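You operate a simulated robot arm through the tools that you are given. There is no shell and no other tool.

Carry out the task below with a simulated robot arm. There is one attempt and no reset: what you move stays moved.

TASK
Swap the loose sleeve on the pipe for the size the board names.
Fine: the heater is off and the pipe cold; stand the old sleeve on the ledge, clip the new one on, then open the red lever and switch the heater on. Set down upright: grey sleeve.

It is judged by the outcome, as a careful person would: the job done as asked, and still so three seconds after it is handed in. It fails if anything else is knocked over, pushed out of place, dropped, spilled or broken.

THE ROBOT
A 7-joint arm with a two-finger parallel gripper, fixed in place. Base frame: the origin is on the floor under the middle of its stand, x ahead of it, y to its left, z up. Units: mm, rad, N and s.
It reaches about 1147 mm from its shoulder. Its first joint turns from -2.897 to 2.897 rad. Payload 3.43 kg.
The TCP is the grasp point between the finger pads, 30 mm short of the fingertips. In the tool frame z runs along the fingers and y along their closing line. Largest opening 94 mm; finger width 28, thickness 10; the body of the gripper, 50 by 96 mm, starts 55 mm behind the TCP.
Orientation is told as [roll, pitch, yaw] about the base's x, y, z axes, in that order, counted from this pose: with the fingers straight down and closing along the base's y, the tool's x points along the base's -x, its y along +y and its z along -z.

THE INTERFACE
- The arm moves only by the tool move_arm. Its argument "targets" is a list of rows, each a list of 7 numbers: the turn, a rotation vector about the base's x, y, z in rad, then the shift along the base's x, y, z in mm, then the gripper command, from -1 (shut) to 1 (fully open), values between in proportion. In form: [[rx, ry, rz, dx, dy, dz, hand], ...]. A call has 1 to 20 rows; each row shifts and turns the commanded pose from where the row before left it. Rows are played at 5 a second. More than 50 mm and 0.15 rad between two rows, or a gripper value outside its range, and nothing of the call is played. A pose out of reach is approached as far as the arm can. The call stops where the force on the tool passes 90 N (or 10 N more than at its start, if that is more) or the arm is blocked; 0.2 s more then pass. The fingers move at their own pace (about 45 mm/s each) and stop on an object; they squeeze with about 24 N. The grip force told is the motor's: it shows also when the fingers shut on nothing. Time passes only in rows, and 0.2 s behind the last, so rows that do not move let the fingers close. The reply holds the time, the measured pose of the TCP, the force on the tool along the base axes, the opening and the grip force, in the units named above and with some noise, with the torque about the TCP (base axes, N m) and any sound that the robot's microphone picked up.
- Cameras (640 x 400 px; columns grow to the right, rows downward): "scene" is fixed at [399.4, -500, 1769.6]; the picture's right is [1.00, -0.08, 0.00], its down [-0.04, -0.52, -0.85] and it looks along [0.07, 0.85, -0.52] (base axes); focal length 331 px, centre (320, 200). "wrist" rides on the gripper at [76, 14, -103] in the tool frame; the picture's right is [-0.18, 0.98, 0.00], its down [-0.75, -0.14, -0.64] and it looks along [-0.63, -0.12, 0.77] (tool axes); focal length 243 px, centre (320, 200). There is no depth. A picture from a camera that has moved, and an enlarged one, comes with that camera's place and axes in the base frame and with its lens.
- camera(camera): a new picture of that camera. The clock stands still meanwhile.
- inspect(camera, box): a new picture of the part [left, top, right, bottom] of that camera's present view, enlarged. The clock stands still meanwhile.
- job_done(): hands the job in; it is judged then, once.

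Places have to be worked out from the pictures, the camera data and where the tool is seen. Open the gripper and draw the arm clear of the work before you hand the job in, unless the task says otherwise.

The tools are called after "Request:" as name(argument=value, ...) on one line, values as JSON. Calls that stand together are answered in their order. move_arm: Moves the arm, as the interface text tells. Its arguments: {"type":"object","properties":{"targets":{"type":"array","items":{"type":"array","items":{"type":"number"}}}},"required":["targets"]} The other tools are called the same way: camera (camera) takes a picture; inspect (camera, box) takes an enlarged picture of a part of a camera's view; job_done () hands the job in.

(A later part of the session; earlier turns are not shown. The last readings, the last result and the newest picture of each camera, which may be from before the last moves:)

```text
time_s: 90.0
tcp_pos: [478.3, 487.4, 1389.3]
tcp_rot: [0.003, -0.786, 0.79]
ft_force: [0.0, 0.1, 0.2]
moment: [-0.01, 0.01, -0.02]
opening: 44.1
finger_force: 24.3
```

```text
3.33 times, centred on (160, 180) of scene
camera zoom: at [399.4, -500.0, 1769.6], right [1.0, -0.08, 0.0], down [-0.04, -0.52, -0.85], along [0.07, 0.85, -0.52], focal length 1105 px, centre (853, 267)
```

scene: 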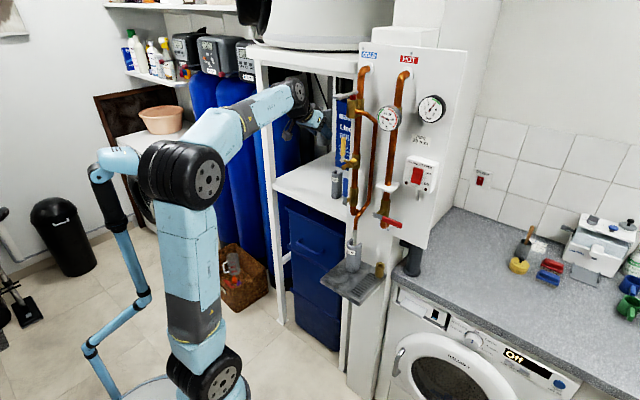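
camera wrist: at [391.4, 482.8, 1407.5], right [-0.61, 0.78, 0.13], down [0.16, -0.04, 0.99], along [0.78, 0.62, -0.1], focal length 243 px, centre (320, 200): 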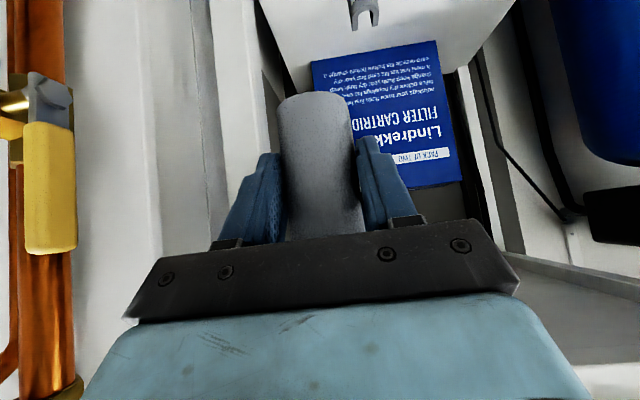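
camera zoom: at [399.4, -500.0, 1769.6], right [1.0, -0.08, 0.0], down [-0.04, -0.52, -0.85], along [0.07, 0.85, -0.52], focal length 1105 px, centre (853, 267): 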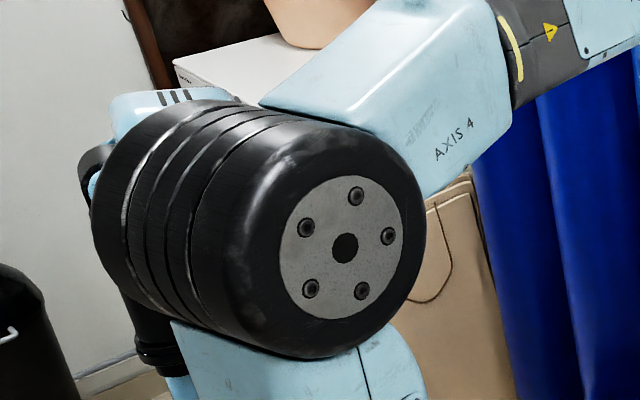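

The head hasn't moved. I continue past the cold pipe.

Request:
move_arm(targets=[[0, 0, 0, 0, -48, 0, -1], [0, 0, 0, 2, -48, 0, -1], [0, 0, 0, 22, -36, 0, -1]])

Request:
inspect(camera="scene", box=[70, 120, 250, 240])

Request:
camera(camera="wrist")

```text
time_s: 90.8
tcp_pos: [502.6, 352.7, 1389.4]
tcp_rot: [0.004, -0.788, 0.789]
ft_force: [-0.1, 0.8, 0.1]
moment: [-0.04, 0.01, -0.05]
opening: 44.2
finger_force: 24.4
```

```text
3.33 times, centred on (160, 180) of scene
camera zoom: at [399.4, -500.0, 1769.6], right [1.0, -0.08, 0.0], down [-0.04, -0.52, -0.85], along [0.07, 0.85, -0.52], focal length 1105 px, centre (853, 267)
```

zoom: 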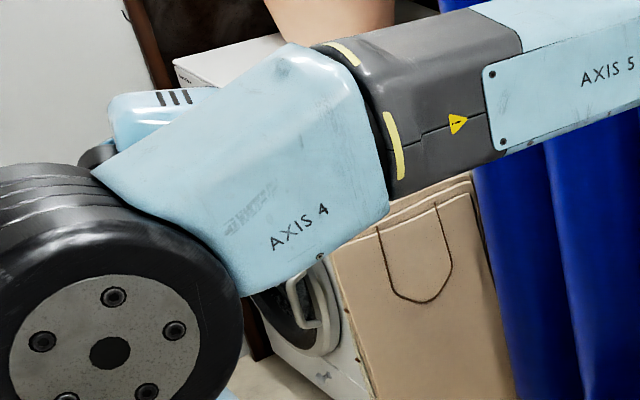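

```text
taken
camera wrist: at [404.6, 274.1, 1408.3], right [-0.61, 0.78, 0.13], down [0.16, -0.05, 0.99], along [0.78, 0.62, -0.1], focal length 243 px, centre (320, 200)
```

wrist: 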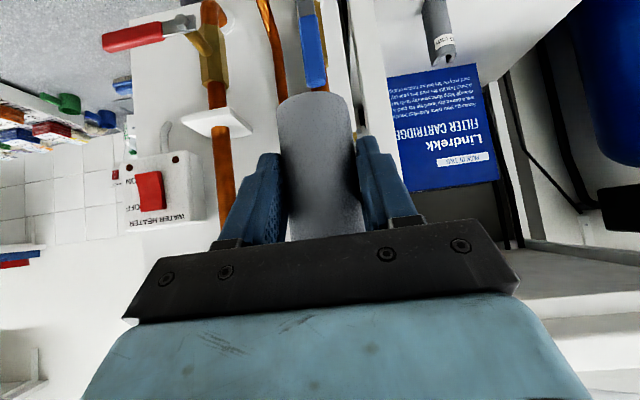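

The sleeve is riding steadily and the mast is untouched. I continue to the hot pipe's lateral line.

Request:
move_arm(targets=[[0, 0, 0, 16.3, -37.5, 2, -1], [0, 0, 0, 28.8, -28.8, 0, -1], [0, 0, 0, 28.6, -28.6, 0, -1], [0, 0, 0, 0, 0, 0, -1]])

Request:
camera(camera="wrist")

Request:
camera(camera="scene")

```text
time_s: 91.8
tcp_pos: [577.3, 259.0, 1392.4]
tcp_rot: [0.003, -0.788, 0.789]
ft_force: [0.0, 0.0, 0.1]
moment: [-0.01, -0.01, -0.02]
opening: 44.2
finger_force: 24.1
```

```text
taken
camera wrist: at [477.8, 179.8, 1411.0], right [-0.61, 0.78, 0.13], down [0.16, -0.05, 0.99], along [0.78, 0.62, -0.09], focal length 243 px, centre (320, 200)
```

wrist: 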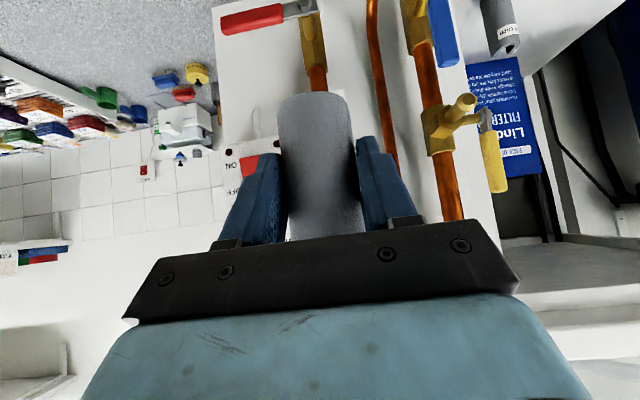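

```text
taken
```

scene: 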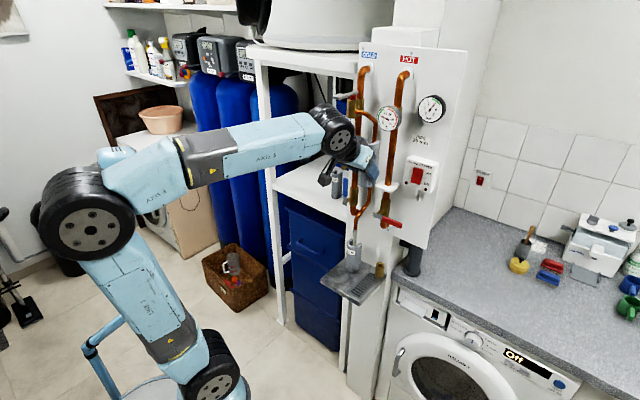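

The sleeve is in front of the hot pipe. I measure how it sits in the grip: tilt, height of its foot and lateral centring.

Request:
inspect(camera="wrist", box=[240, 70, 420, 240])

Request:
inspect(camera="scene", box=[330, 120, 430, 220])

```text
2.35 times, centred on (330, 155) of wrist
camera zoom: at [477.8, 179.8, 1411.0], right [-0.61, 0.78, 0.13], down [0.16, -0.05, 0.99], along [0.78, 0.62, -0.09], focal length 571 px, centre (296, 306)
```

zoom: 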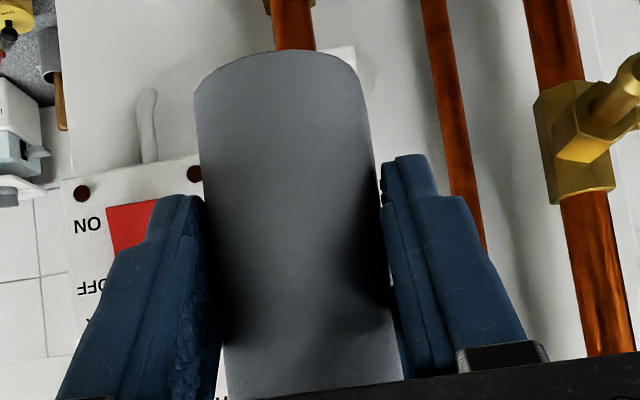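

```text
4.00 times, centred on (380, 170) of scene
camera zoom: at [399.4, -500.0, 1769.6], right [1.0, -0.08, 0.0], down [-0.04, -0.52, -0.85], along [0.07, 0.85, -0.52], focal length 1326 px, centre (80, 320)
```

zoom: 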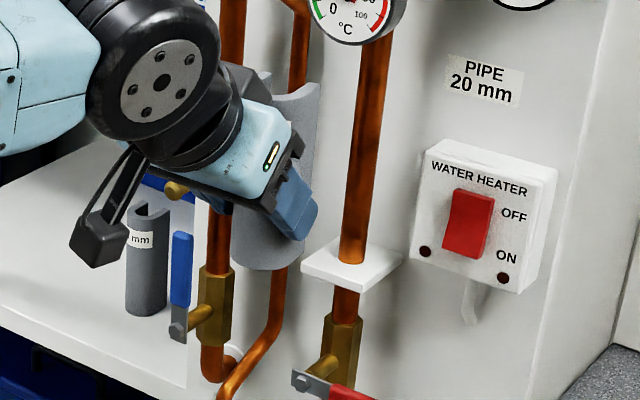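

The sleeve is upright with its foot about 46 mm below the TCP; the pipe lies ~0.7 mm to the right of its centre. I correct that, lower to 5 mm above the plate level and advance to just short of the pipe.

Request:
move_arm(targets=[[0, 0, 0, 14.1, 13.8, -11.5, -1], [0, 0, 0, 14.1, 13.8, -11.5, -1], [0, 0, 0, 14.1, 13.8, -11.5, -1], [0, 0, 0, 12.1, 11.8, -11.5, -1], [0, 0, 0, 0, 0, 0, -1]])

Request:
camera(camera="wrist")

Request:
inspect(camera="scene", box=[340, 110, 440, 220])

Request:
inspect(camera="wrist", box=[240, 40, 420, 240])

```text
time_s: 93.0
tcp_pos: [631.6, 312.7, 1345.2]
tcp_rot: [0.004, -0.788, 0.787]
ft_force: [0.3, -0.6, -0.2]
moment: [0.01, -0.02, 0.01]
opening: 44.1
finger_force: 24.0
```

```text
taken
camera wrist: at [531.9, 233.4, 1364.2], right [-0.61, 0.78, 0.13], down [0.16, -0.05, 0.99], along [0.78, 0.62, -0.09], focal length 243 px, centre (320, 200)
```

wrist: 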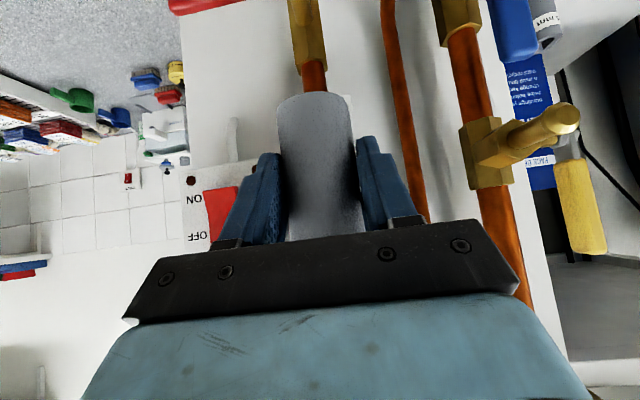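

```text
3.64 times, centred on (390, 165) of scene
camera zoom: at [399.4, -500.0, 1769.6], right [1.0, -0.08, 0.0], down [-0.04, -0.52, -0.85], along [0.07, 0.85, -0.52], focal length 1205 px, centre (66, 327)
```

zoom: 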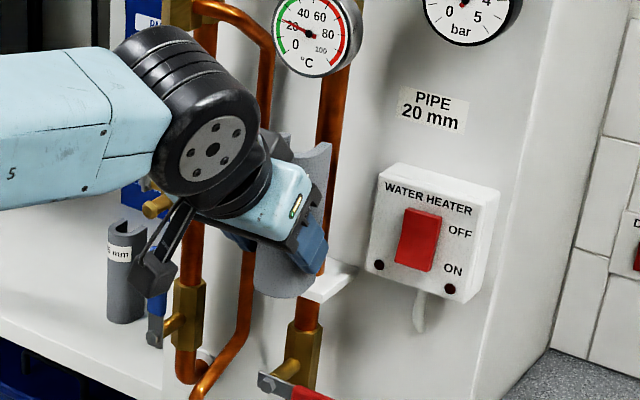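

```text
2.00 times, centred on (330, 140) of wrist
camera zoom: at [531.9, 233.4, 1364.2], right [-0.61, 0.78, 0.13], down [0.16, -0.05, 0.99], along [0.78, 0.62, -0.09], focal length 485 px, centre (300, 320)
```

zoom: 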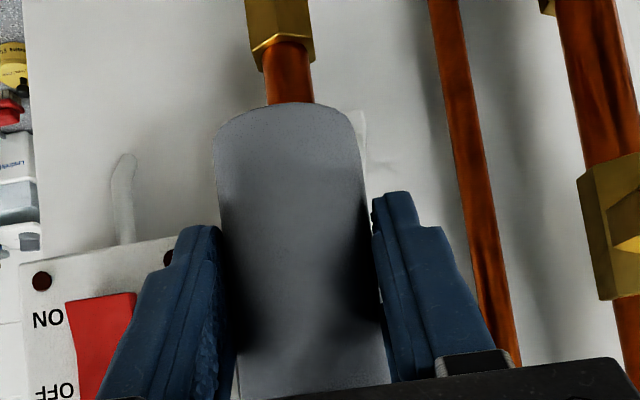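

Sleeve and pipe are aligned to about 0.3 mm and the foot is ~4 mm above the plate. I raise 3 mm more for safety and begin sliding on in 5 mm steps, watching the force.

Request:
move_arm(targets=[[0, 0, 0, 3.5, 3.5, 3, -1], [0, 0, 0, 3.5, 3.5, 0, -1], [0, 0, 0, 3.5, 3.5, 0, -1], [0, 0, 0, 3.5, 3.5, 0, -1]])

Request:
inspect(camera="scene", box=[350, 110, 430, 200])

Request:
inspect(camera="wrist", box=[240, 40, 420, 240])

```text
time_s: 94.0
tcp_pos: [645.4, 326.7, 1349.4]
tcp_rot: [0.004, -0.786, 0.79]
ft_force: [0.4, 0.5, -0.3]
moment: [-0.05, 0.01, -0.02]
opening: 44.2
finger_force: 24.5
```

```text
4.44 times, centred on (390, 155) of scene
camera zoom: at [399.4, -500.0, 1769.6], right [1.0, -0.08, 0.0], down [-0.04, -0.52, -0.85], along [0.07, 0.85, -0.52], focal length 1473 px, centre (9, 400)
```

zoom: 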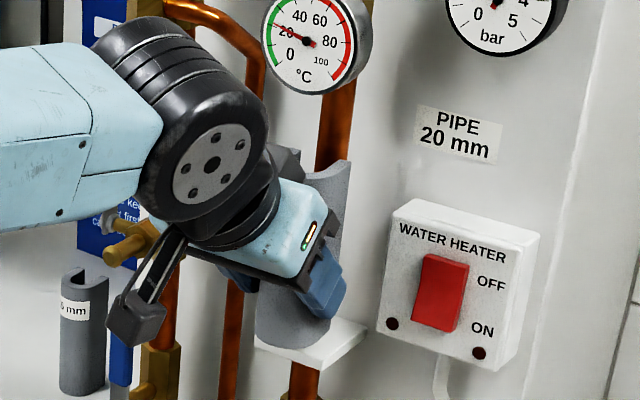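

```text
2.00 times, centred on (330, 140) of wrist
camera zoom: at [545.7, 247.2, 1367.3], right [-0.61, 0.78, 0.13], down [0.16, -0.05, 0.99], along [0.78, 0.62, -0.09], focal length 485 px, centre (300, 320)
```

zoom: 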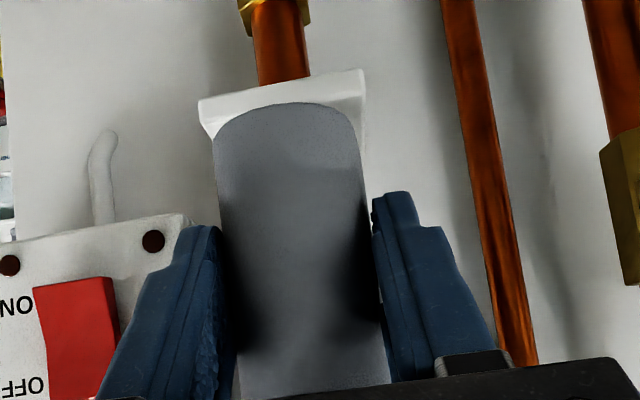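

No resistance and still centred. I continue onto the pipe.

Request:
move_arm(targets=[[0, 0, 0, 3.5, 3.5, 0, -1], [0, 0, 0, 3.5, 3.5, 0, -1], [0, 0, 0, 3.5, 3.5, 0, -1]])

Request:
inspect(camera="wrist", box=[240, 40, 420, 240])

```text
time_s: 94.8
tcp_pos: [655.5, 337.2, 1349.8]
tcp_rot: [0.001, -0.788, 0.787]
ft_force: [-0.1, -0.1, 0.1]
moment: [0.01, 0.0, 0.04]
opening: 44.1
finger_force: 23.7
```

```text
2.00 times, centred on (330, 140) of wrist
camera zoom: at [556.4, 257.8, 1367.3], right [-0.61, 0.78, 0.13], down [0.16, -0.05, 0.99], along [0.78, 0.62, -0.09], focal length 485 px, centre (300, 320)
```

zoom: 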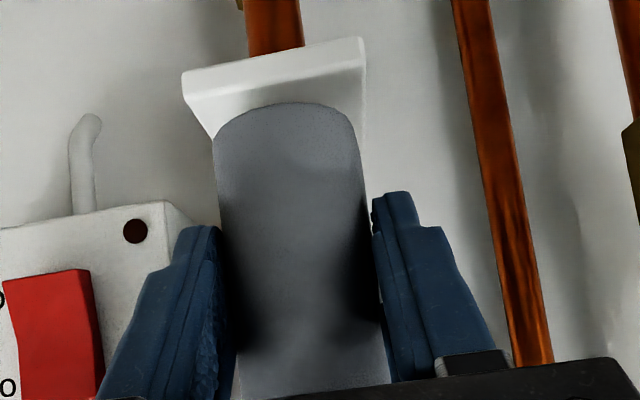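

Still free. Last 13 mm in small steps until it seats.

Request:
move_arm(targets=[[0, 0, 0, 3.2, 3.2, 0, -1], [0, 0, 0, 3.2, 3.2, 0, -1]])

Request:
inspect(camera="scene", box=[350, 110, 430, 200])

Request:
inspect(camera="wrist", box=[240, 40, 420, 240])

```text
time_s: 95.4
tcp_pos: [661.2, 343.8, 1347.5]
tcp_rot: [0.002, -0.786, 0.788]
ft_force: [-0.3, 0.6, 0.2]
moment: [-0.02, -0.01, 0.0]
opening: 44.0
finger_force: 23.9
```

```text
4.44 times, centred on (390, 155) of scene
camera zoom: at [399.4, -500.0, 1769.6], right [1.0, -0.08, 0.0], down [-0.04, -0.52, -0.85], along [0.07, 0.85, -0.52], focal length 1473 px, centre (9, 400)
```

zoom: 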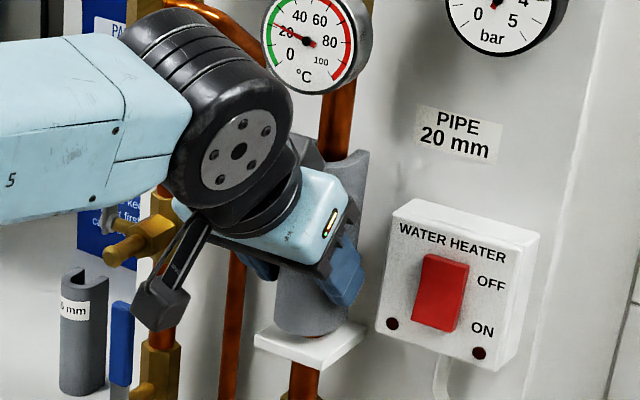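

```text
2.00 times, centred on (330, 140) of wrist
camera zoom: at [562.7, 264.2, 1366.7], right [-0.61, 0.78, 0.13], down [0.16, -0.05, 0.99], along [0.78, 0.62, -0.1], focal length 485 px, centre (300, 320)
```

zoom: 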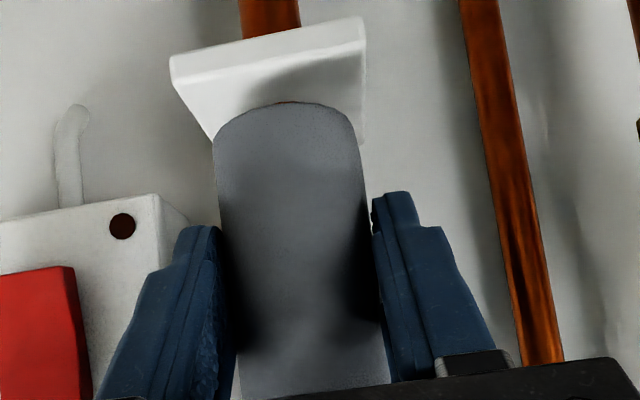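

Nearly seated. One or two more small steps, feeling for the pipe at the bottom of the slot.

Request:
move_arm(targets=[[0, 0, 0, 2.2, 2.2, 0, -1], [0, 0, 0, 2.2, 2.2, 0, -1]])

```text
time_s: 96.0
tcp_pos: [665.5, 349.1, 1348.8]
tcp_rot: [0.004, -0.788, 0.788]
ft_force: [0.2, 0.1, -0.5]
moment: [-0.01, 0.0, -0.02]
opening: 43.8
finger_force: 23.9
```

Request:
move_arm(targets=[[0, 0, 0, 1.5, 1.5, 0, -1], [0, 0, 0, 1.5, 1.5, 0, -1]])

Request:
camera(camera="wrist")

Request:
inspect(camera="scene", box=[350, 110, 430, 200])

```text
time_s: 96.6
tcp_pos: [669.2, 350.9, 1349.3]
tcp_rot: [0.004, -0.787, 0.787]
ft_force: [0.0, 0.5, -0.4]
moment: [0.03, 0.02, 0.03]
opening: 44.1
finger_force: 24.4
```

```text
taken
camera wrist: at [570.0, 271.9, 1367.1], right [-0.61, 0.78, 0.13], down [0.16, -0.05, 0.99], along [0.78, 0.62, -0.09], focal length 243 px, centre (320, 200)
```

wrist: 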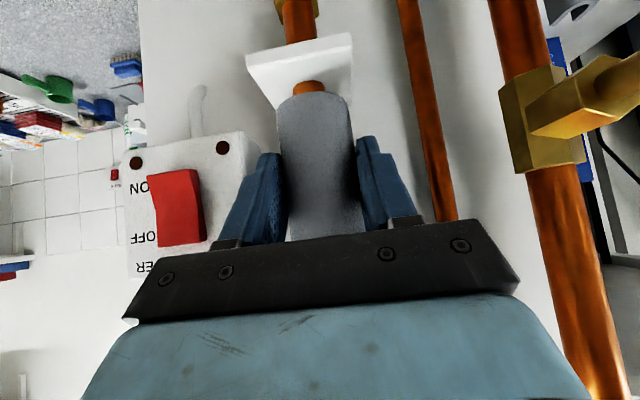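

```text
4.44 times, centred on (390, 155) of scene
camera zoom: at [399.4, -500.0, 1769.6], right [1.0, -0.08, 0.0], down [-0.04, -0.52, -0.85], along [0.07, 0.85, -0.52], focal length 1473 px, centre (9, 400)
```

zoom: 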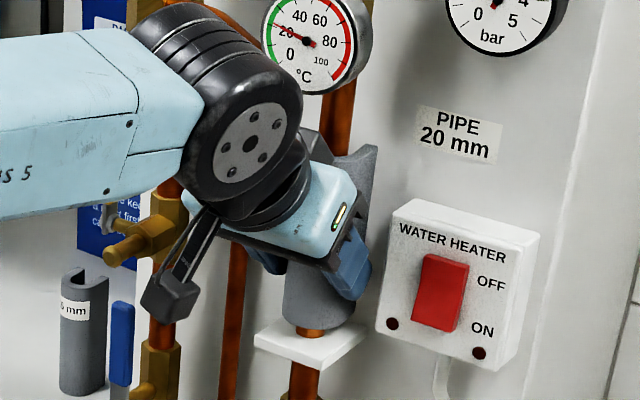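

Still no resistance; the slot's end hasn't met the pipe yet. I creep in a few more millimetres, staying short of the board.

Request:
move_arm(targets=[[0, 0, 0, 1.1, 1.1, 0, -1], [0, 0, 0, 1.1, 1.1, 0, -1]])

Request:
inspect(camera="wrist", box=[250, 30, 390, 130])

```text
time_s: 97.2
tcp_pos: [670.8, 351.6, 1348.1]
tcp_rot: [0.004, -0.785, 0.788]
ft_force: [-16.1, -13.7, -4.5]
moment: [0.16, -0.11, -0.03]
opening: 44.1
finger_force: 24.1
```

```text
4.00 times, centred on (320, 80) of wrist
camera zoom: at [571.2, 272.9, 1367.5], right [-0.61, 0.78, 0.13], down [0.16, -0.05, 0.99], along [0.78, 0.62, -0.1], focal length 970 px, centre (320, 680)
```

zoom: 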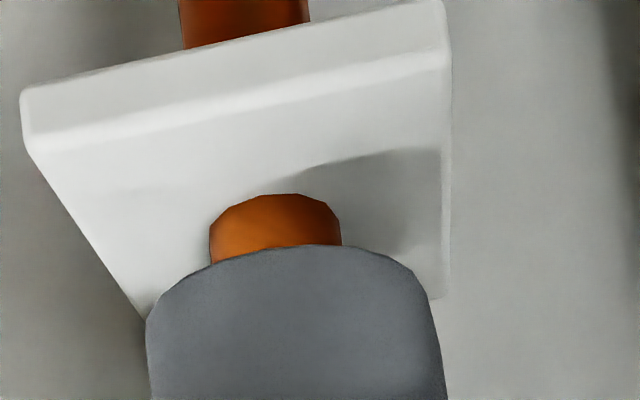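

It has met the pipe (about 21 N back): the sleeve is seated. Its foot is still ~10 mm above the plate, so I relax the push slightly and lower it onto the plate.

Request:
move_arm(targets=[[0, 0, 0, -0.7, -0.7, -2, -1], [0, 0, 0, 0, 0, -2, -1], [0, 0, 0, 0, 0, -2, -1]])

Request:
inspect(camera="wrist", box=[250, 30, 390, 130])

```text
time_s: 98.0
tcp_pos: [670.0, 352.0, 1342.8]
tcp_rot: [0.001, -0.787, 0.787]
ft_force: [-6.7, -9.8, 3.8]
moment: [0.01, -0.03, -0.03]
opening: 44.2
finger_force: 24.5
```

```text
4.00 times, centred on (320, 80) of wrist
camera zoom: at [571.3, 272.7, 1361.6], right [-0.61, 0.78, 0.13], down [0.16, -0.05, 0.99], along [0.78, 0.62, -0.09], focal length 970 px, centre (320, 680)
```

zoom: 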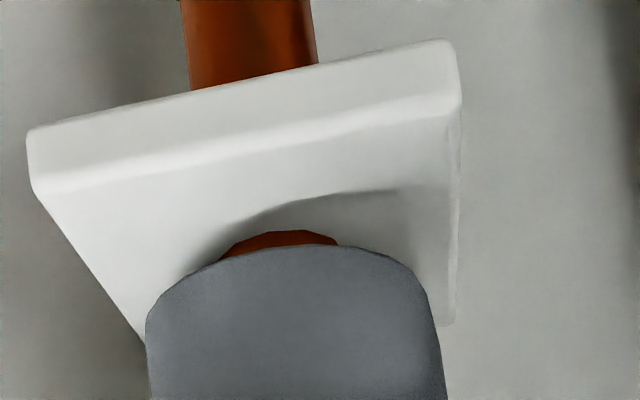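

About 8 mm still to go by the view. I keep lowering gently.

Request:
move_arm(targets=[[0, 0, 0, 0, 0, -2, -1], [0, 0, 0, 0, 0, -2, -1], [0, 0, 0, 0, 0, -1.5, -1]])

Request:
inspect(camera="scene", box=[360, 130, 420, 200])

```text
time_s: 98.8
tcp_pos: [669.8, 352.4, 1337.2]
tcp_rot: [0.004, -0.787, 0.788]
ft_force: [-5.4, -6.7, 1.6]
moment: [0.09, -0.09, 0.02]
opening: 44.4
finger_force: 24.0
```

```text
5.71 times, centred on (390, 165) of scene
camera zoom: at [399.4, -500.0, 1769.6], right [1.0, -0.08, 0.0], down [-0.04, -0.52, -0.85], along [0.07, 0.85, -0.52], focal length 1894 px, centre (-80, 400)
```

zoom: 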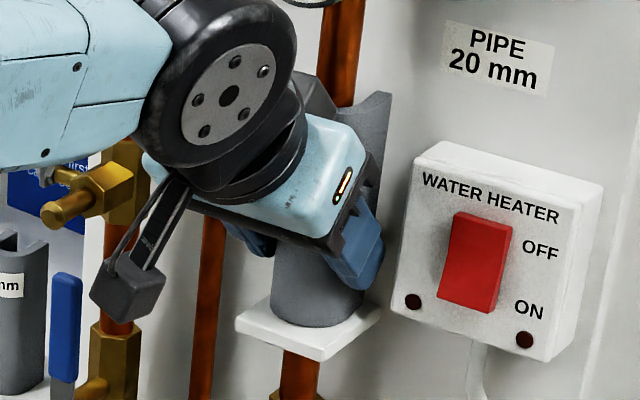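

Request:
move_arm(targets=[[0, 0, 0, 0, 0, -1.2, -1], [0, 0, 0, 0, 0, -1.2, -1]])

Request:
inspect(camera="wrist", box=[250, 30, 390, 130])

```text
time_s: 99.4
tcp_pos: [670.2, 353.0, 1336.0]
tcp_rot: [0.0, -0.79, 0.789]
ft_force: [-4.1, -2.9, 12.2]
moment: [-0.12, -0.02, 0.02]
opening: 44.2
finger_force: 23.8
```

```text
4.00 times, centred on (320, 80) of wrist
camera zoom: at [570.9, 272.9, 1354.6], right [-0.61, 0.78, 0.13], down [0.15, -0.05, 0.99], along [0.78, 0.62, -0.09], focal length 970 px, centre (320, 680)
```

zoom: 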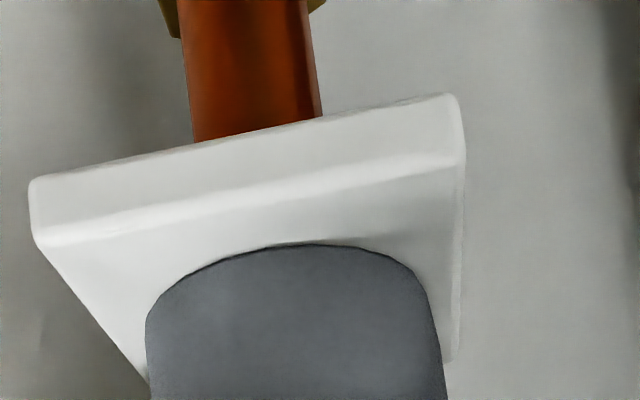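

The foot rests on the plate (12 N up) and the sleeve is against the pipe. I release to 54 mm and look.

Request:
move_arm(targets=[[0, 0, 0, 0, 0, 0.5, -1], [0, 0, 0, 0, 0, 0, 0.15], [0, 0, 0, 0, 0, 0, 0.15], [0, 0, 0, 0, 0, 0, 0.15]])

Request:
camera(camera="wrist")

Request:
inspect(camera="scene", box=[350, 110, 430, 200])

```text
time_s: 100.4
tcp_pos: [671.5, 352.3, 1335.6]
tcp_rot: [0.004, -0.788, 0.79]
ft_force: [0.3, 0.2, 0.7]
moment: [-0.03, -0.02, 0.01]
opening: 54.1
finger_force: 0.1
```

```text
taken
camera wrist: at [571.5, 273.3, 1353.9], right [-0.61, 0.78, 0.13], down [0.16, -0.05, 0.99], along [0.78, 0.62, -0.1], focal length 243 px, centre (320, 200)
```

wrist: 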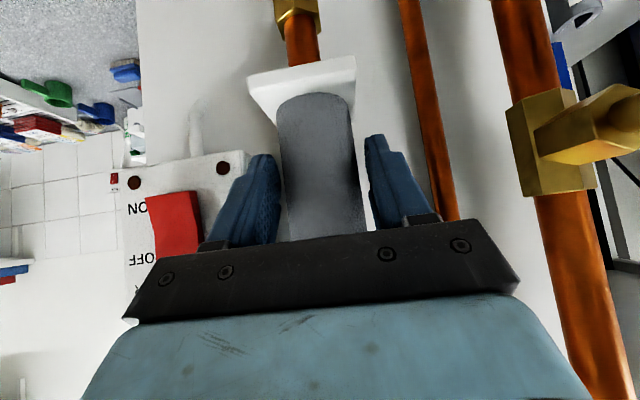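

```text
4.44 times, centred on (390, 155) of scene
camera zoom: at [399.4, -500.0, 1769.6], right [1.0, -0.08, 0.0], down [-0.04, -0.52, -0.85], along [0.07, 0.85, -0.52], focal length 1473 px, centre (9, 400)
```

zoom: 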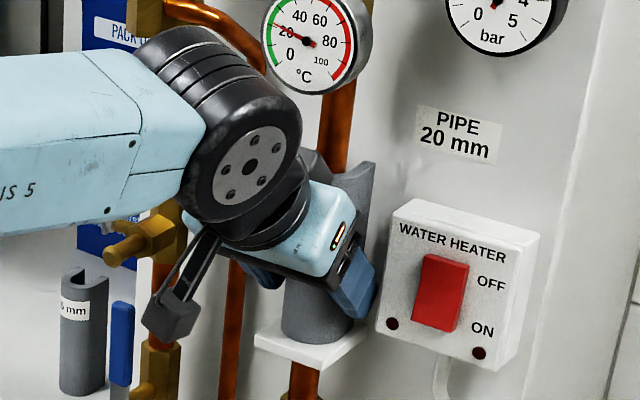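

Released with no force. I back straight out and inspect the fitted sleeve.

Request:
move_arm(targets=[[0, 0, 0, -5, -5, 0, 0.15], [0, 0, 0, -10, -10, 0, 0.15], [0, 0, 0, -16, -16, 0, 0.15], [0, 0, 0, -20, -20, 3, 0.15], [0, 0, 0, -20, -20, 3, 0.15], [0, 0, 0, -18, -18, 3, 0.15]])

Request:
camera(camera="wrist")

Request:
inspect(camera="scene", box=[350, 110, 430, 200])

Request:
camera(camera="scene")

```text
time_s: 101.8
tcp_pos: [581.5, 263.5, 1345.0]
tcp_rot: [0.004, -0.788, 0.787]
ft_force: [0.4, -0.1, 1.0]
moment: [-0.03, 0.03, 0.0]
opening: 53.9
finger_force: 0.1
```

```text
taken
camera wrist: at [482.6, 183.8, 1363.0], right [-0.61, 0.78, 0.13], down [0.16, -0.05, 0.99], along [0.78, 0.62, -0.1], focal length 243 px, centre (320, 200)
```

wrist: 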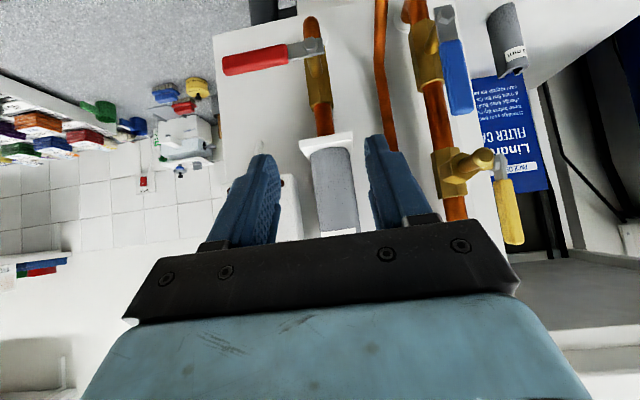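

```text
4.44 times, centred on (390, 155) of scene
camera zoom: at [399.4, -500.0, 1769.6], right [1.0, -0.08, 0.0], down [-0.04, -0.52, -0.85], along [0.07, 0.85, -0.52], focal length 1473 px, centre (9, 400)
```

zoom: 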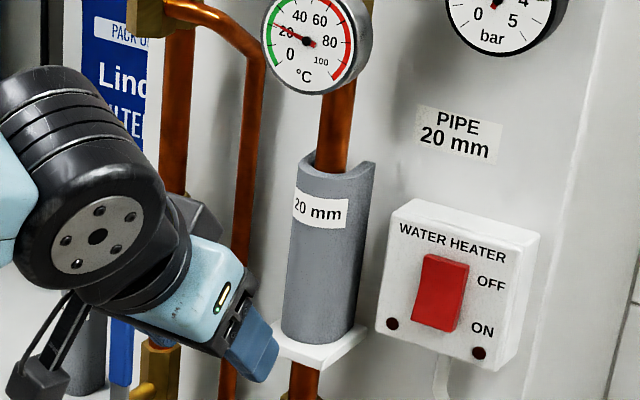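

```text
taken
```

scene: 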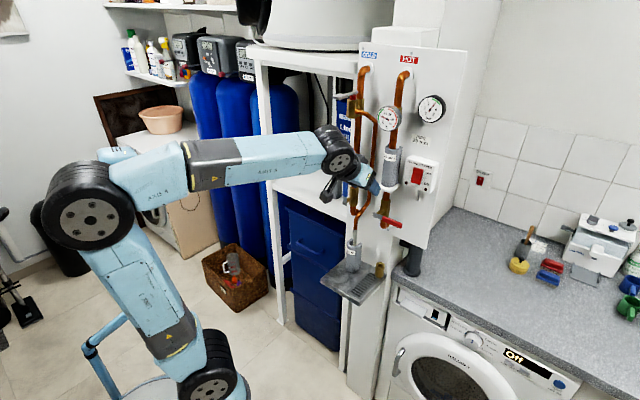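

The "20 mm" sleeve sits snug and upright on the pipe. Now the red lever: I look closely at the valve and compare with the open blue one.

Request:
inspect(camera="wrist", box=[210, 0, 370, 110])

Request:
inspect(camera="scene", box=[370, 175, 430, 245])

Request:
inspect(camera="wrist", box=[370, 0, 530, 110])

```text
3.64 times, centred on (290, 55) of wrist
camera zoom: at [482.6, 183.8, 1363.0], right [-0.61, 0.78, 0.13], down [0.16, -0.05, 0.99], along [0.78, 0.62, -0.1], focal length 882 px, centre (429, 727)
```

zoom: 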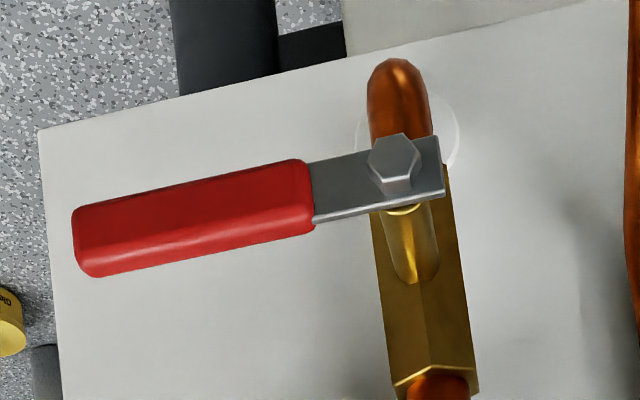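

```text
5.71 times, centred on (400, 210) of scene
camera zoom: at [399.4, -500.0, 1769.6], right [1.0, -0.08, 0.0], down [-0.04, -0.52, -0.85], along [0.07, 0.85, -0.52], focal length 1894 px, centre (-137, 143)
```

zoom: 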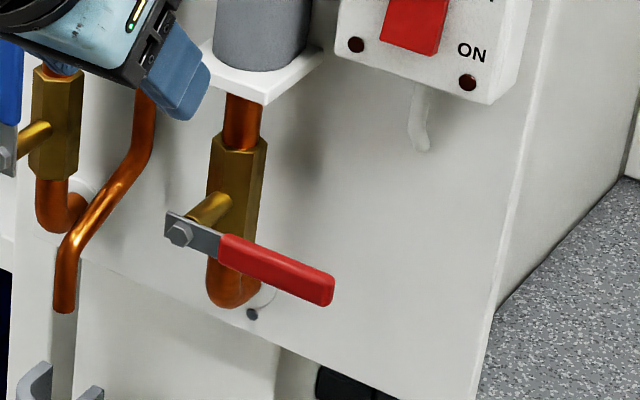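

```text
3.64 times, centred on (450, 55) of wrist
camera zoom: at [482.6, 183.8, 1363.0], right [-0.61, 0.78, 0.13], down [0.16, -0.05, 0.99], along [0.78, 0.62, -0.1], focal length 882 px, centre (-153, 727)
```

zoom: 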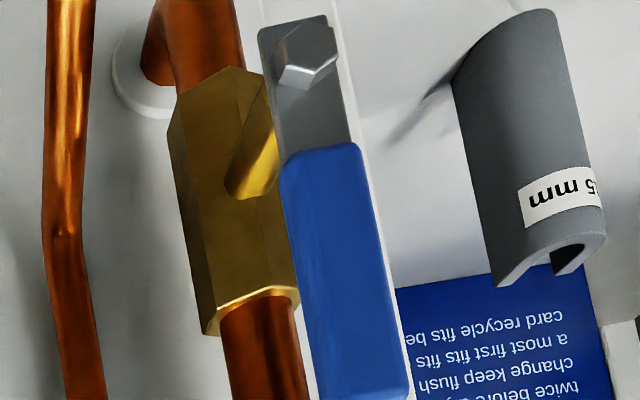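

The lever stands well in front of the plate, so it can swing up parallel to the pipe like the open blue lever. I close the fingers as a probe, level the hand and move below and to the right, in front of the lever's grip.

Request:
move_arm(targets=[[0, 0, 0, -8, -8, 0, -1], [0.0926, -0.0926, 0, 7.5, -7, -15, -1], [0.0926, -0.0926, 0, 7.5, -7, -25, -1], [0.0926, -0.0926, 0, 7.5, -7, -25, -1], [0.0926, -0.0926, 0, 7.5, -7, -25, -1], [0.0926, -0.0926, 0, 7.5, -7, -25, -1], [0.0926, -0.0926, 0, 7.5, -7, -25, -1], [0, 0, 0, 4, 4, -25, -1], [0, 0, 0, 0, 0, 0, -1]])

Request:
camera(camera="wrist")

Request:
camera(camera="scene")

```text
time_s: 103.8
tcp_pos: [622.2, 218.5, 1178.8]
tcp_rot: [-2.791, -1.568, -2.698]
ft_force: [0.4, -1.2, 0.2]
moment: [-0.04, 0.01, -0.03]
opening: 0.1
finger_force: 24.3
```

```text
taken
camera wrist: at [539.9, 155.5, 1102.9], right [-0.7, 0.69, 0.18], down [-0.35, -0.56, 0.75], along [0.62, 0.46, 0.63], focal length 243 px, centre (320, 200)
```

wrist: 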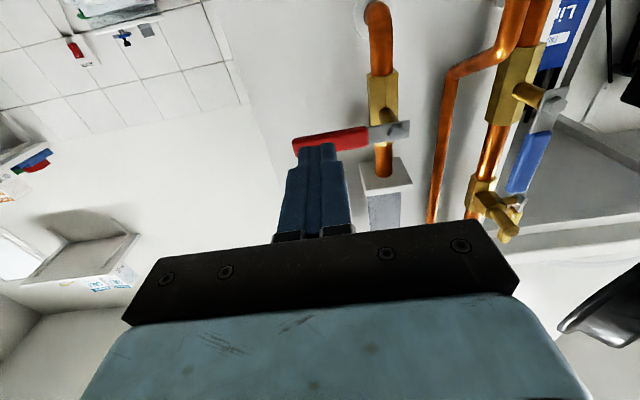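

```text
taken
```

scene: 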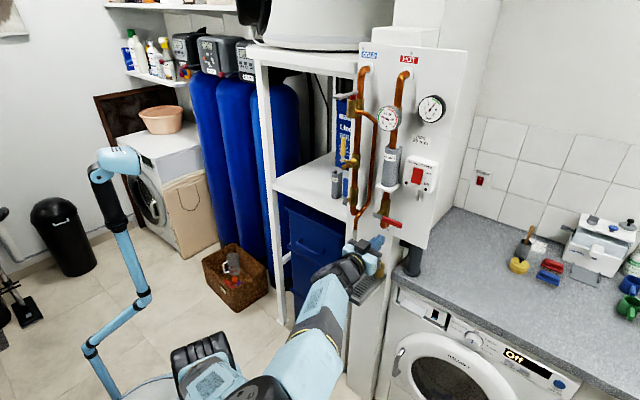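

The probe is in front of and just below the lever grip. I zoom to check its height relative to the lever.

Request:
inspect(camera="wrist", box=[260, 90, 440, 220])

Request:
inspect(camera="scene", box=[340, 190, 440, 290])

```text
3.08 times, centred on (350, 155) of wrist
camera zoom: at [539.9, 155.5, 1102.9], right [-0.7, 0.69, 0.18], down [-0.35, -0.56, 0.75], along [0.62, 0.46, 0.63], focal length 746 px, centre (228, 338)
```

zoom: 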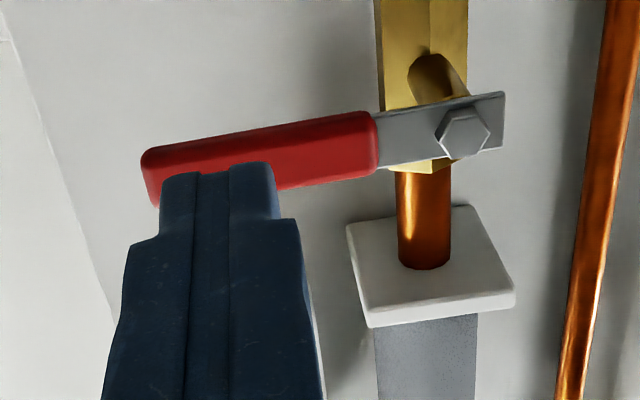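

```text
4.00 times, centred on (390, 240) of scene
camera zoom: at [399.4, -500.0, 1769.6], right [1.0, -0.08, 0.0], down [-0.04, -0.52, -0.85], along [0.07, 0.85, -0.52], focal length 1326 px, centre (40, 40)
```

zoom: 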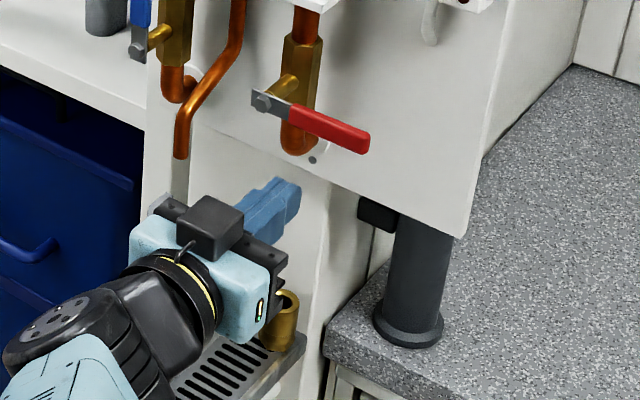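

I take a closer look at the hand in the scene view, since something boxy appears on top of it.

Request:
inspect(camera="scene", box=[330, 220, 400, 300])

```text
5.00 times, centred on (365, 260) of scene
camera zoom: at [399.4, -500.0, 1769.6], right [1.0, -0.08, 0.0], down [-0.04, -0.52, -0.85], along [0.07, 0.85, -0.52], focal length 1657 px, centre (95, -100)
```

zoom: 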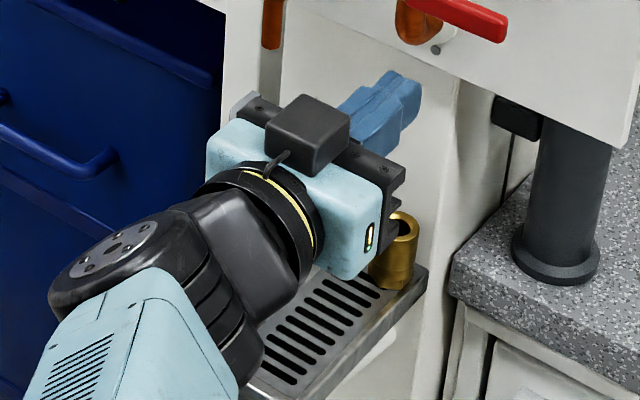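

There are housings on both sides of the hand; no matter. The lever's underside is around z≈1187–1193, so I drop 18 mm and then slide the probe forward beneath the grip.

Request:
move_arm(targets=[[0, 0, 0, 0, 0, -10, -1], [0, 0, 0, 0, 0, -8, -1], [0, 0, 0, 12, 12, 0, -1], [0, 0, 0, 12, 12, 0, -1], [0, 0, 0, 12, 12, 0, -1], [0, 0, 0, 12, 12, 0, -1], [0, 0, 0, 12, 12, 0, -1]])

Request:
camera(camera="wrist")

Request:
inspect(camera="scene", box=[350, 190, 430, 280])

```text
time_s: 105.4
tcp_pos: [683.2, 278.2, 1161.7]
tcp_rot: [-2.407, -1.567, -3.086]
ft_force: [-0.8, -0.2, 0.0]
moment: [-0.02, -0.02, -0.01]
opening: 0.0
finger_force: 24.0
```

```text
taken
camera wrist: at [600.5, 215.3, 1085.1], right [-0.7, 0.69, 0.18], down [-0.35, -0.56, 0.75], along [0.62, 0.46, 0.63], focal length 243 px, centre (320, 200)
```

wrist: 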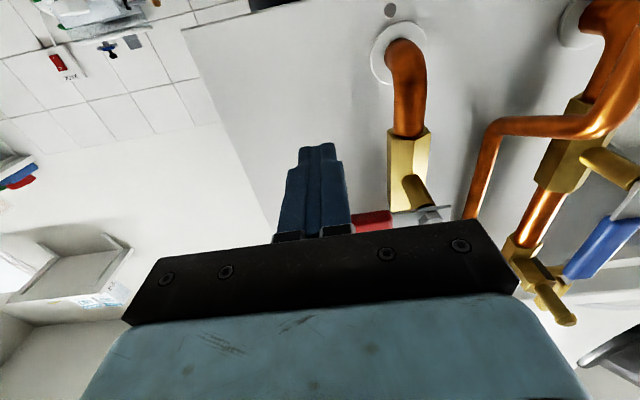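

```text
4.44 times, centred on (390, 235) of scene
camera zoom: at [399.4, -500.0, 1769.6], right [1.0, -0.08, 0.0], down [-0.04, -0.52, -0.85], along [0.07, 0.85, -0.52], focal length 1473 px, centre (9, 44)
```

zoom: 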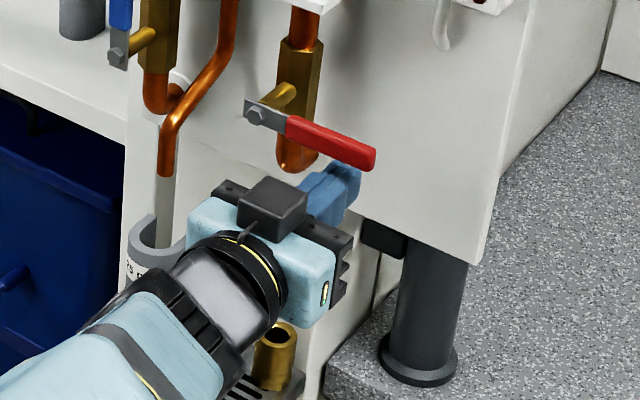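

The closed fingers are under the lever's grip and past it. I raise in small steps to meet it.

Request:
move_arm(targets=[[0, 0, 0, 0, 0, 5, -1], [0, 0, 0, 0, 0, 5, -1], [0, 0, 0, 0, 0, 5, -1], [0, 0, 0, 0, 0, 5, -1]])

Request:
inspect(camera="scene", box=[350, 190, 430, 280])

```text
time_s: 106.4
tcp_pos: [683.5, 276.4, 1181.8]
tcp_rot: [-2.721, -1.572, -2.771]
ft_force: [0.9, -1.3, -3.7]
moment: [0.04, -0.01, 0.04]
opening: 0.0
finger_force: 23.8
```

```text
4.44 times, centred on (390, 235) of scene
camera zoom: at [399.4, -500.0, 1769.6], right [1.0, -0.08, 0.0], down [-0.04, -0.52, -0.85], along [0.07, 0.85, -0.52], focal length 1473 px, centre (9, 44)
```

zoom: 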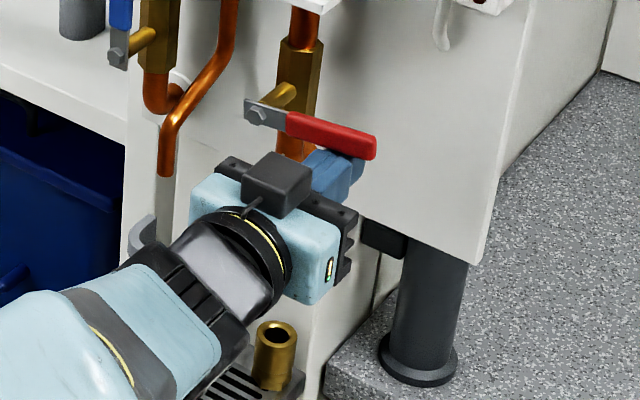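

The lever is turning upward with only about 4 N. I follow its arc.

Request:
move_arm(targets=[[0, 0, 0, 0, 0, 6.5, -1], [0, 0, 0, 0, 0, 6.5, -1], [0, 0, 0, -1, 1, 6.5, -1], [0, 0, 0, -1.2, 1.2, 6.5, -1], [0, 0, 0, -2.2, 2.2, 6, -1], [0, 0, 0, -2.4, 2.4, 6, -1]])

Request:
inspect(camera="scene", box=[350, 180, 430, 270])

Request:
camera(camera="wrist")

```text
time_s: 107.8
tcp_pos: [677.0, 284.6, 1219.7]
tcp_rot: [-2.777, -1.569, -2.717]
ft_force: [0.5, -0.7, -0.9]
moment: [0.0, -0.01, -0.01]
opening: 0.2
finger_force: 23.6
```

```text
4.44 times, centred on (390, 225) of scene
camera zoom: at [399.4, -500.0, 1769.6], right [1.0, -0.08, 0.0], down [-0.04, -0.52, -0.85], along [0.07, 0.85, -0.52], focal length 1473 px, centre (9, 89)
```

zoom: 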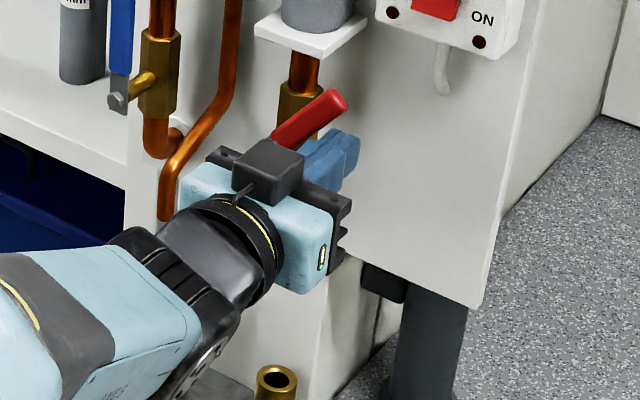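

```text
taken
camera wrist: at [594.1, 222.2, 1143.1], right [-0.7, 0.69, 0.18], down [-0.35, -0.56, 0.75], along [0.62, 0.46, 0.63], focal length 243 px, centre (320, 200)
```

wrist: 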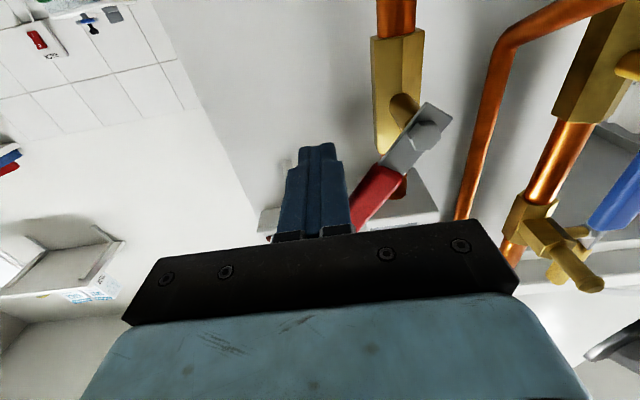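

The lever is past half way with light force. I continue the arc toward vertical.

Request:
move_arm(targets=[[0, 0, 0, -3, 3, 5.2, -1], [0, 0, 0, -3, 3, 5.2, -1], [0, 0, 0, -4.1, 4.1, 3.5, -1], [0, 0, 0, -4.1, 4.1, 3.5, -1]])

Request:
inspect(camera="scene", box=[350, 180, 430, 270])

Request:
camera(camera="wrist")

```text
time_s: 108.8
tcp_pos: [662.6, 299.1, 1238.1]
tcp_rot: [-2.71, -1.568, -2.783]
ft_force: [0.6, -0.6, -0.9]
moment: [0.04, -0.02, -0.03]
opening: 0.1
finger_force: 24.3
```

```text
4.44 times, centred on (390, 225) of scene
camera zoom: at [399.4, -500.0, 1769.6], right [1.0, -0.08, 0.0], down [-0.04, -0.52, -0.85], along [0.07, 0.85, -0.52], focal length 1473 px, centre (9, 89)
```

zoom: 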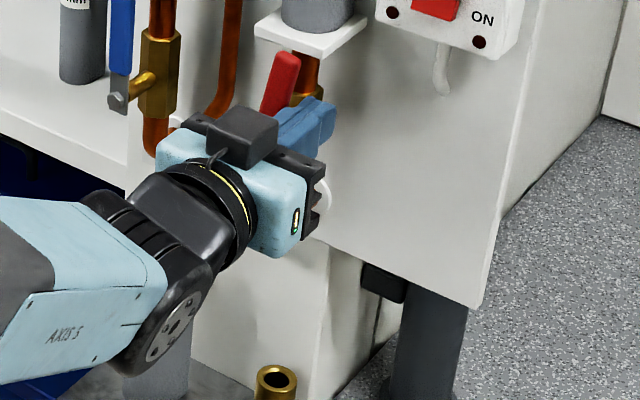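

```text
taken
camera wrist: at [579.8, 236.5, 1160.5], right [-0.7, 0.69, 0.18], down [-0.35, -0.56, 0.75], along [0.62, 0.46, 0.63], focal length 243 px, centre (320, 200)
```

wrist: 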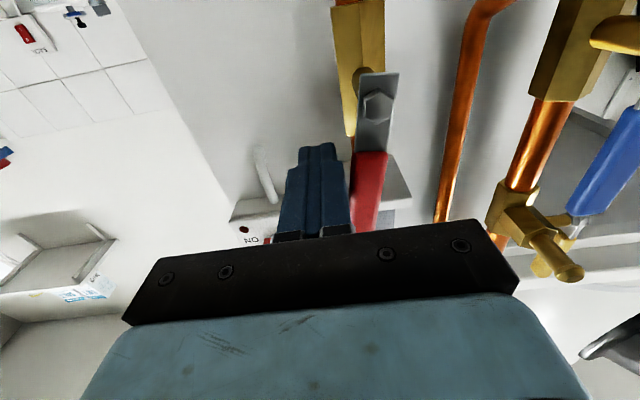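

About 10° short of vertical. I nudge it the rest of the way, watching for the stop.

Request:
move_arm(targets=[[0, 0, 0, -2.8, 2.8, 1, -1], [0, 0, 0, -2.8, 2.8, 1, -1]])

Request:
inspect(camera="scene", box=[350, 180, 430, 270])

Request:
inspect(camera="wrist", box=[270, 0, 430, 240])

```text
time_s: 109.4
tcp_pos: [655.8, 305.3, 1238.9]
tcp_rot: [-2.478, -1.567, -3.013]
ft_force: [0.8, -1.5, 1.7]
moment: [0.0, 0.03, 0.01]
opening: 0.0
finger_force: 23.8
```

```text
4.44 times, centred on (390, 225) of scene
camera zoom: at [399.4, -500.0, 1769.6], right [1.0, -0.08, 0.0], down [-0.04, -0.52, -0.85], along [0.07, 0.85, -0.52], focal length 1473 px, centre (9, 89)
```

zoom: 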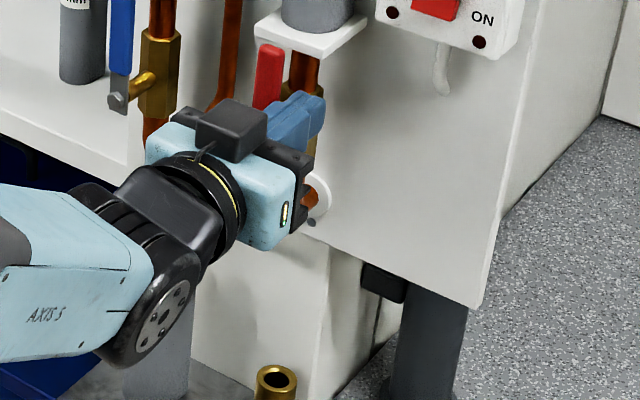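

```text
1.67 times, centred on (350, 120) of wrist
camera zoom: at [573.9, 241.7, 1162.2], right [-0.7, 0.69, 0.18], down [-0.35, -0.56, 0.75], along [0.62, 0.46, 0.63], focal length 404 px, centre (270, 333)
```

zoom: 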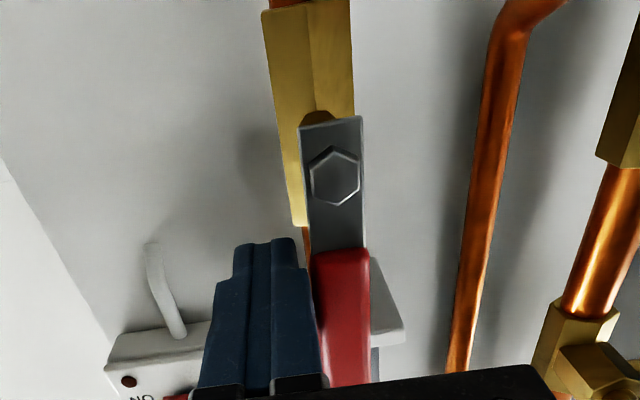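

By both views the lever is now essentially vertical, parallel with the pipe. One tiny extra nudge to feel whether it is at its stop.

Request:
move_arm(targets=[[0, 0, 0, -1.2, 1.2, 0, -1], [0, 0, 0, 0, 0, 0, -1]])

Request:
inspect(camera="wrist", box=[290, 40, 400, 220])

```text
time_s: 110.0
tcp_pos: [654.7, 305.1, 1239.6]
tcp_rot: [-2.683, -1.567, -2.813]
ft_force: [4.0, -3.6, 2.4]
moment: [0.04, 0.06, 0.0]
opening: 0.2
finger_force: 24.1
```

```text
2.22 times, centred on (345, 130) of wrist
camera zoom: at [573.1, 242.5, 1162.0], right [-0.7, 0.69, 0.18], down [-0.35, -0.56, 0.75], along [0.62, 0.46, 0.63], focal length 539 px, centre (264, 356)
```

zoom: 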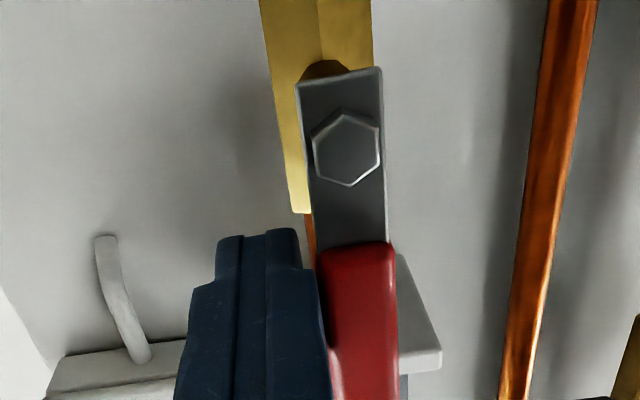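

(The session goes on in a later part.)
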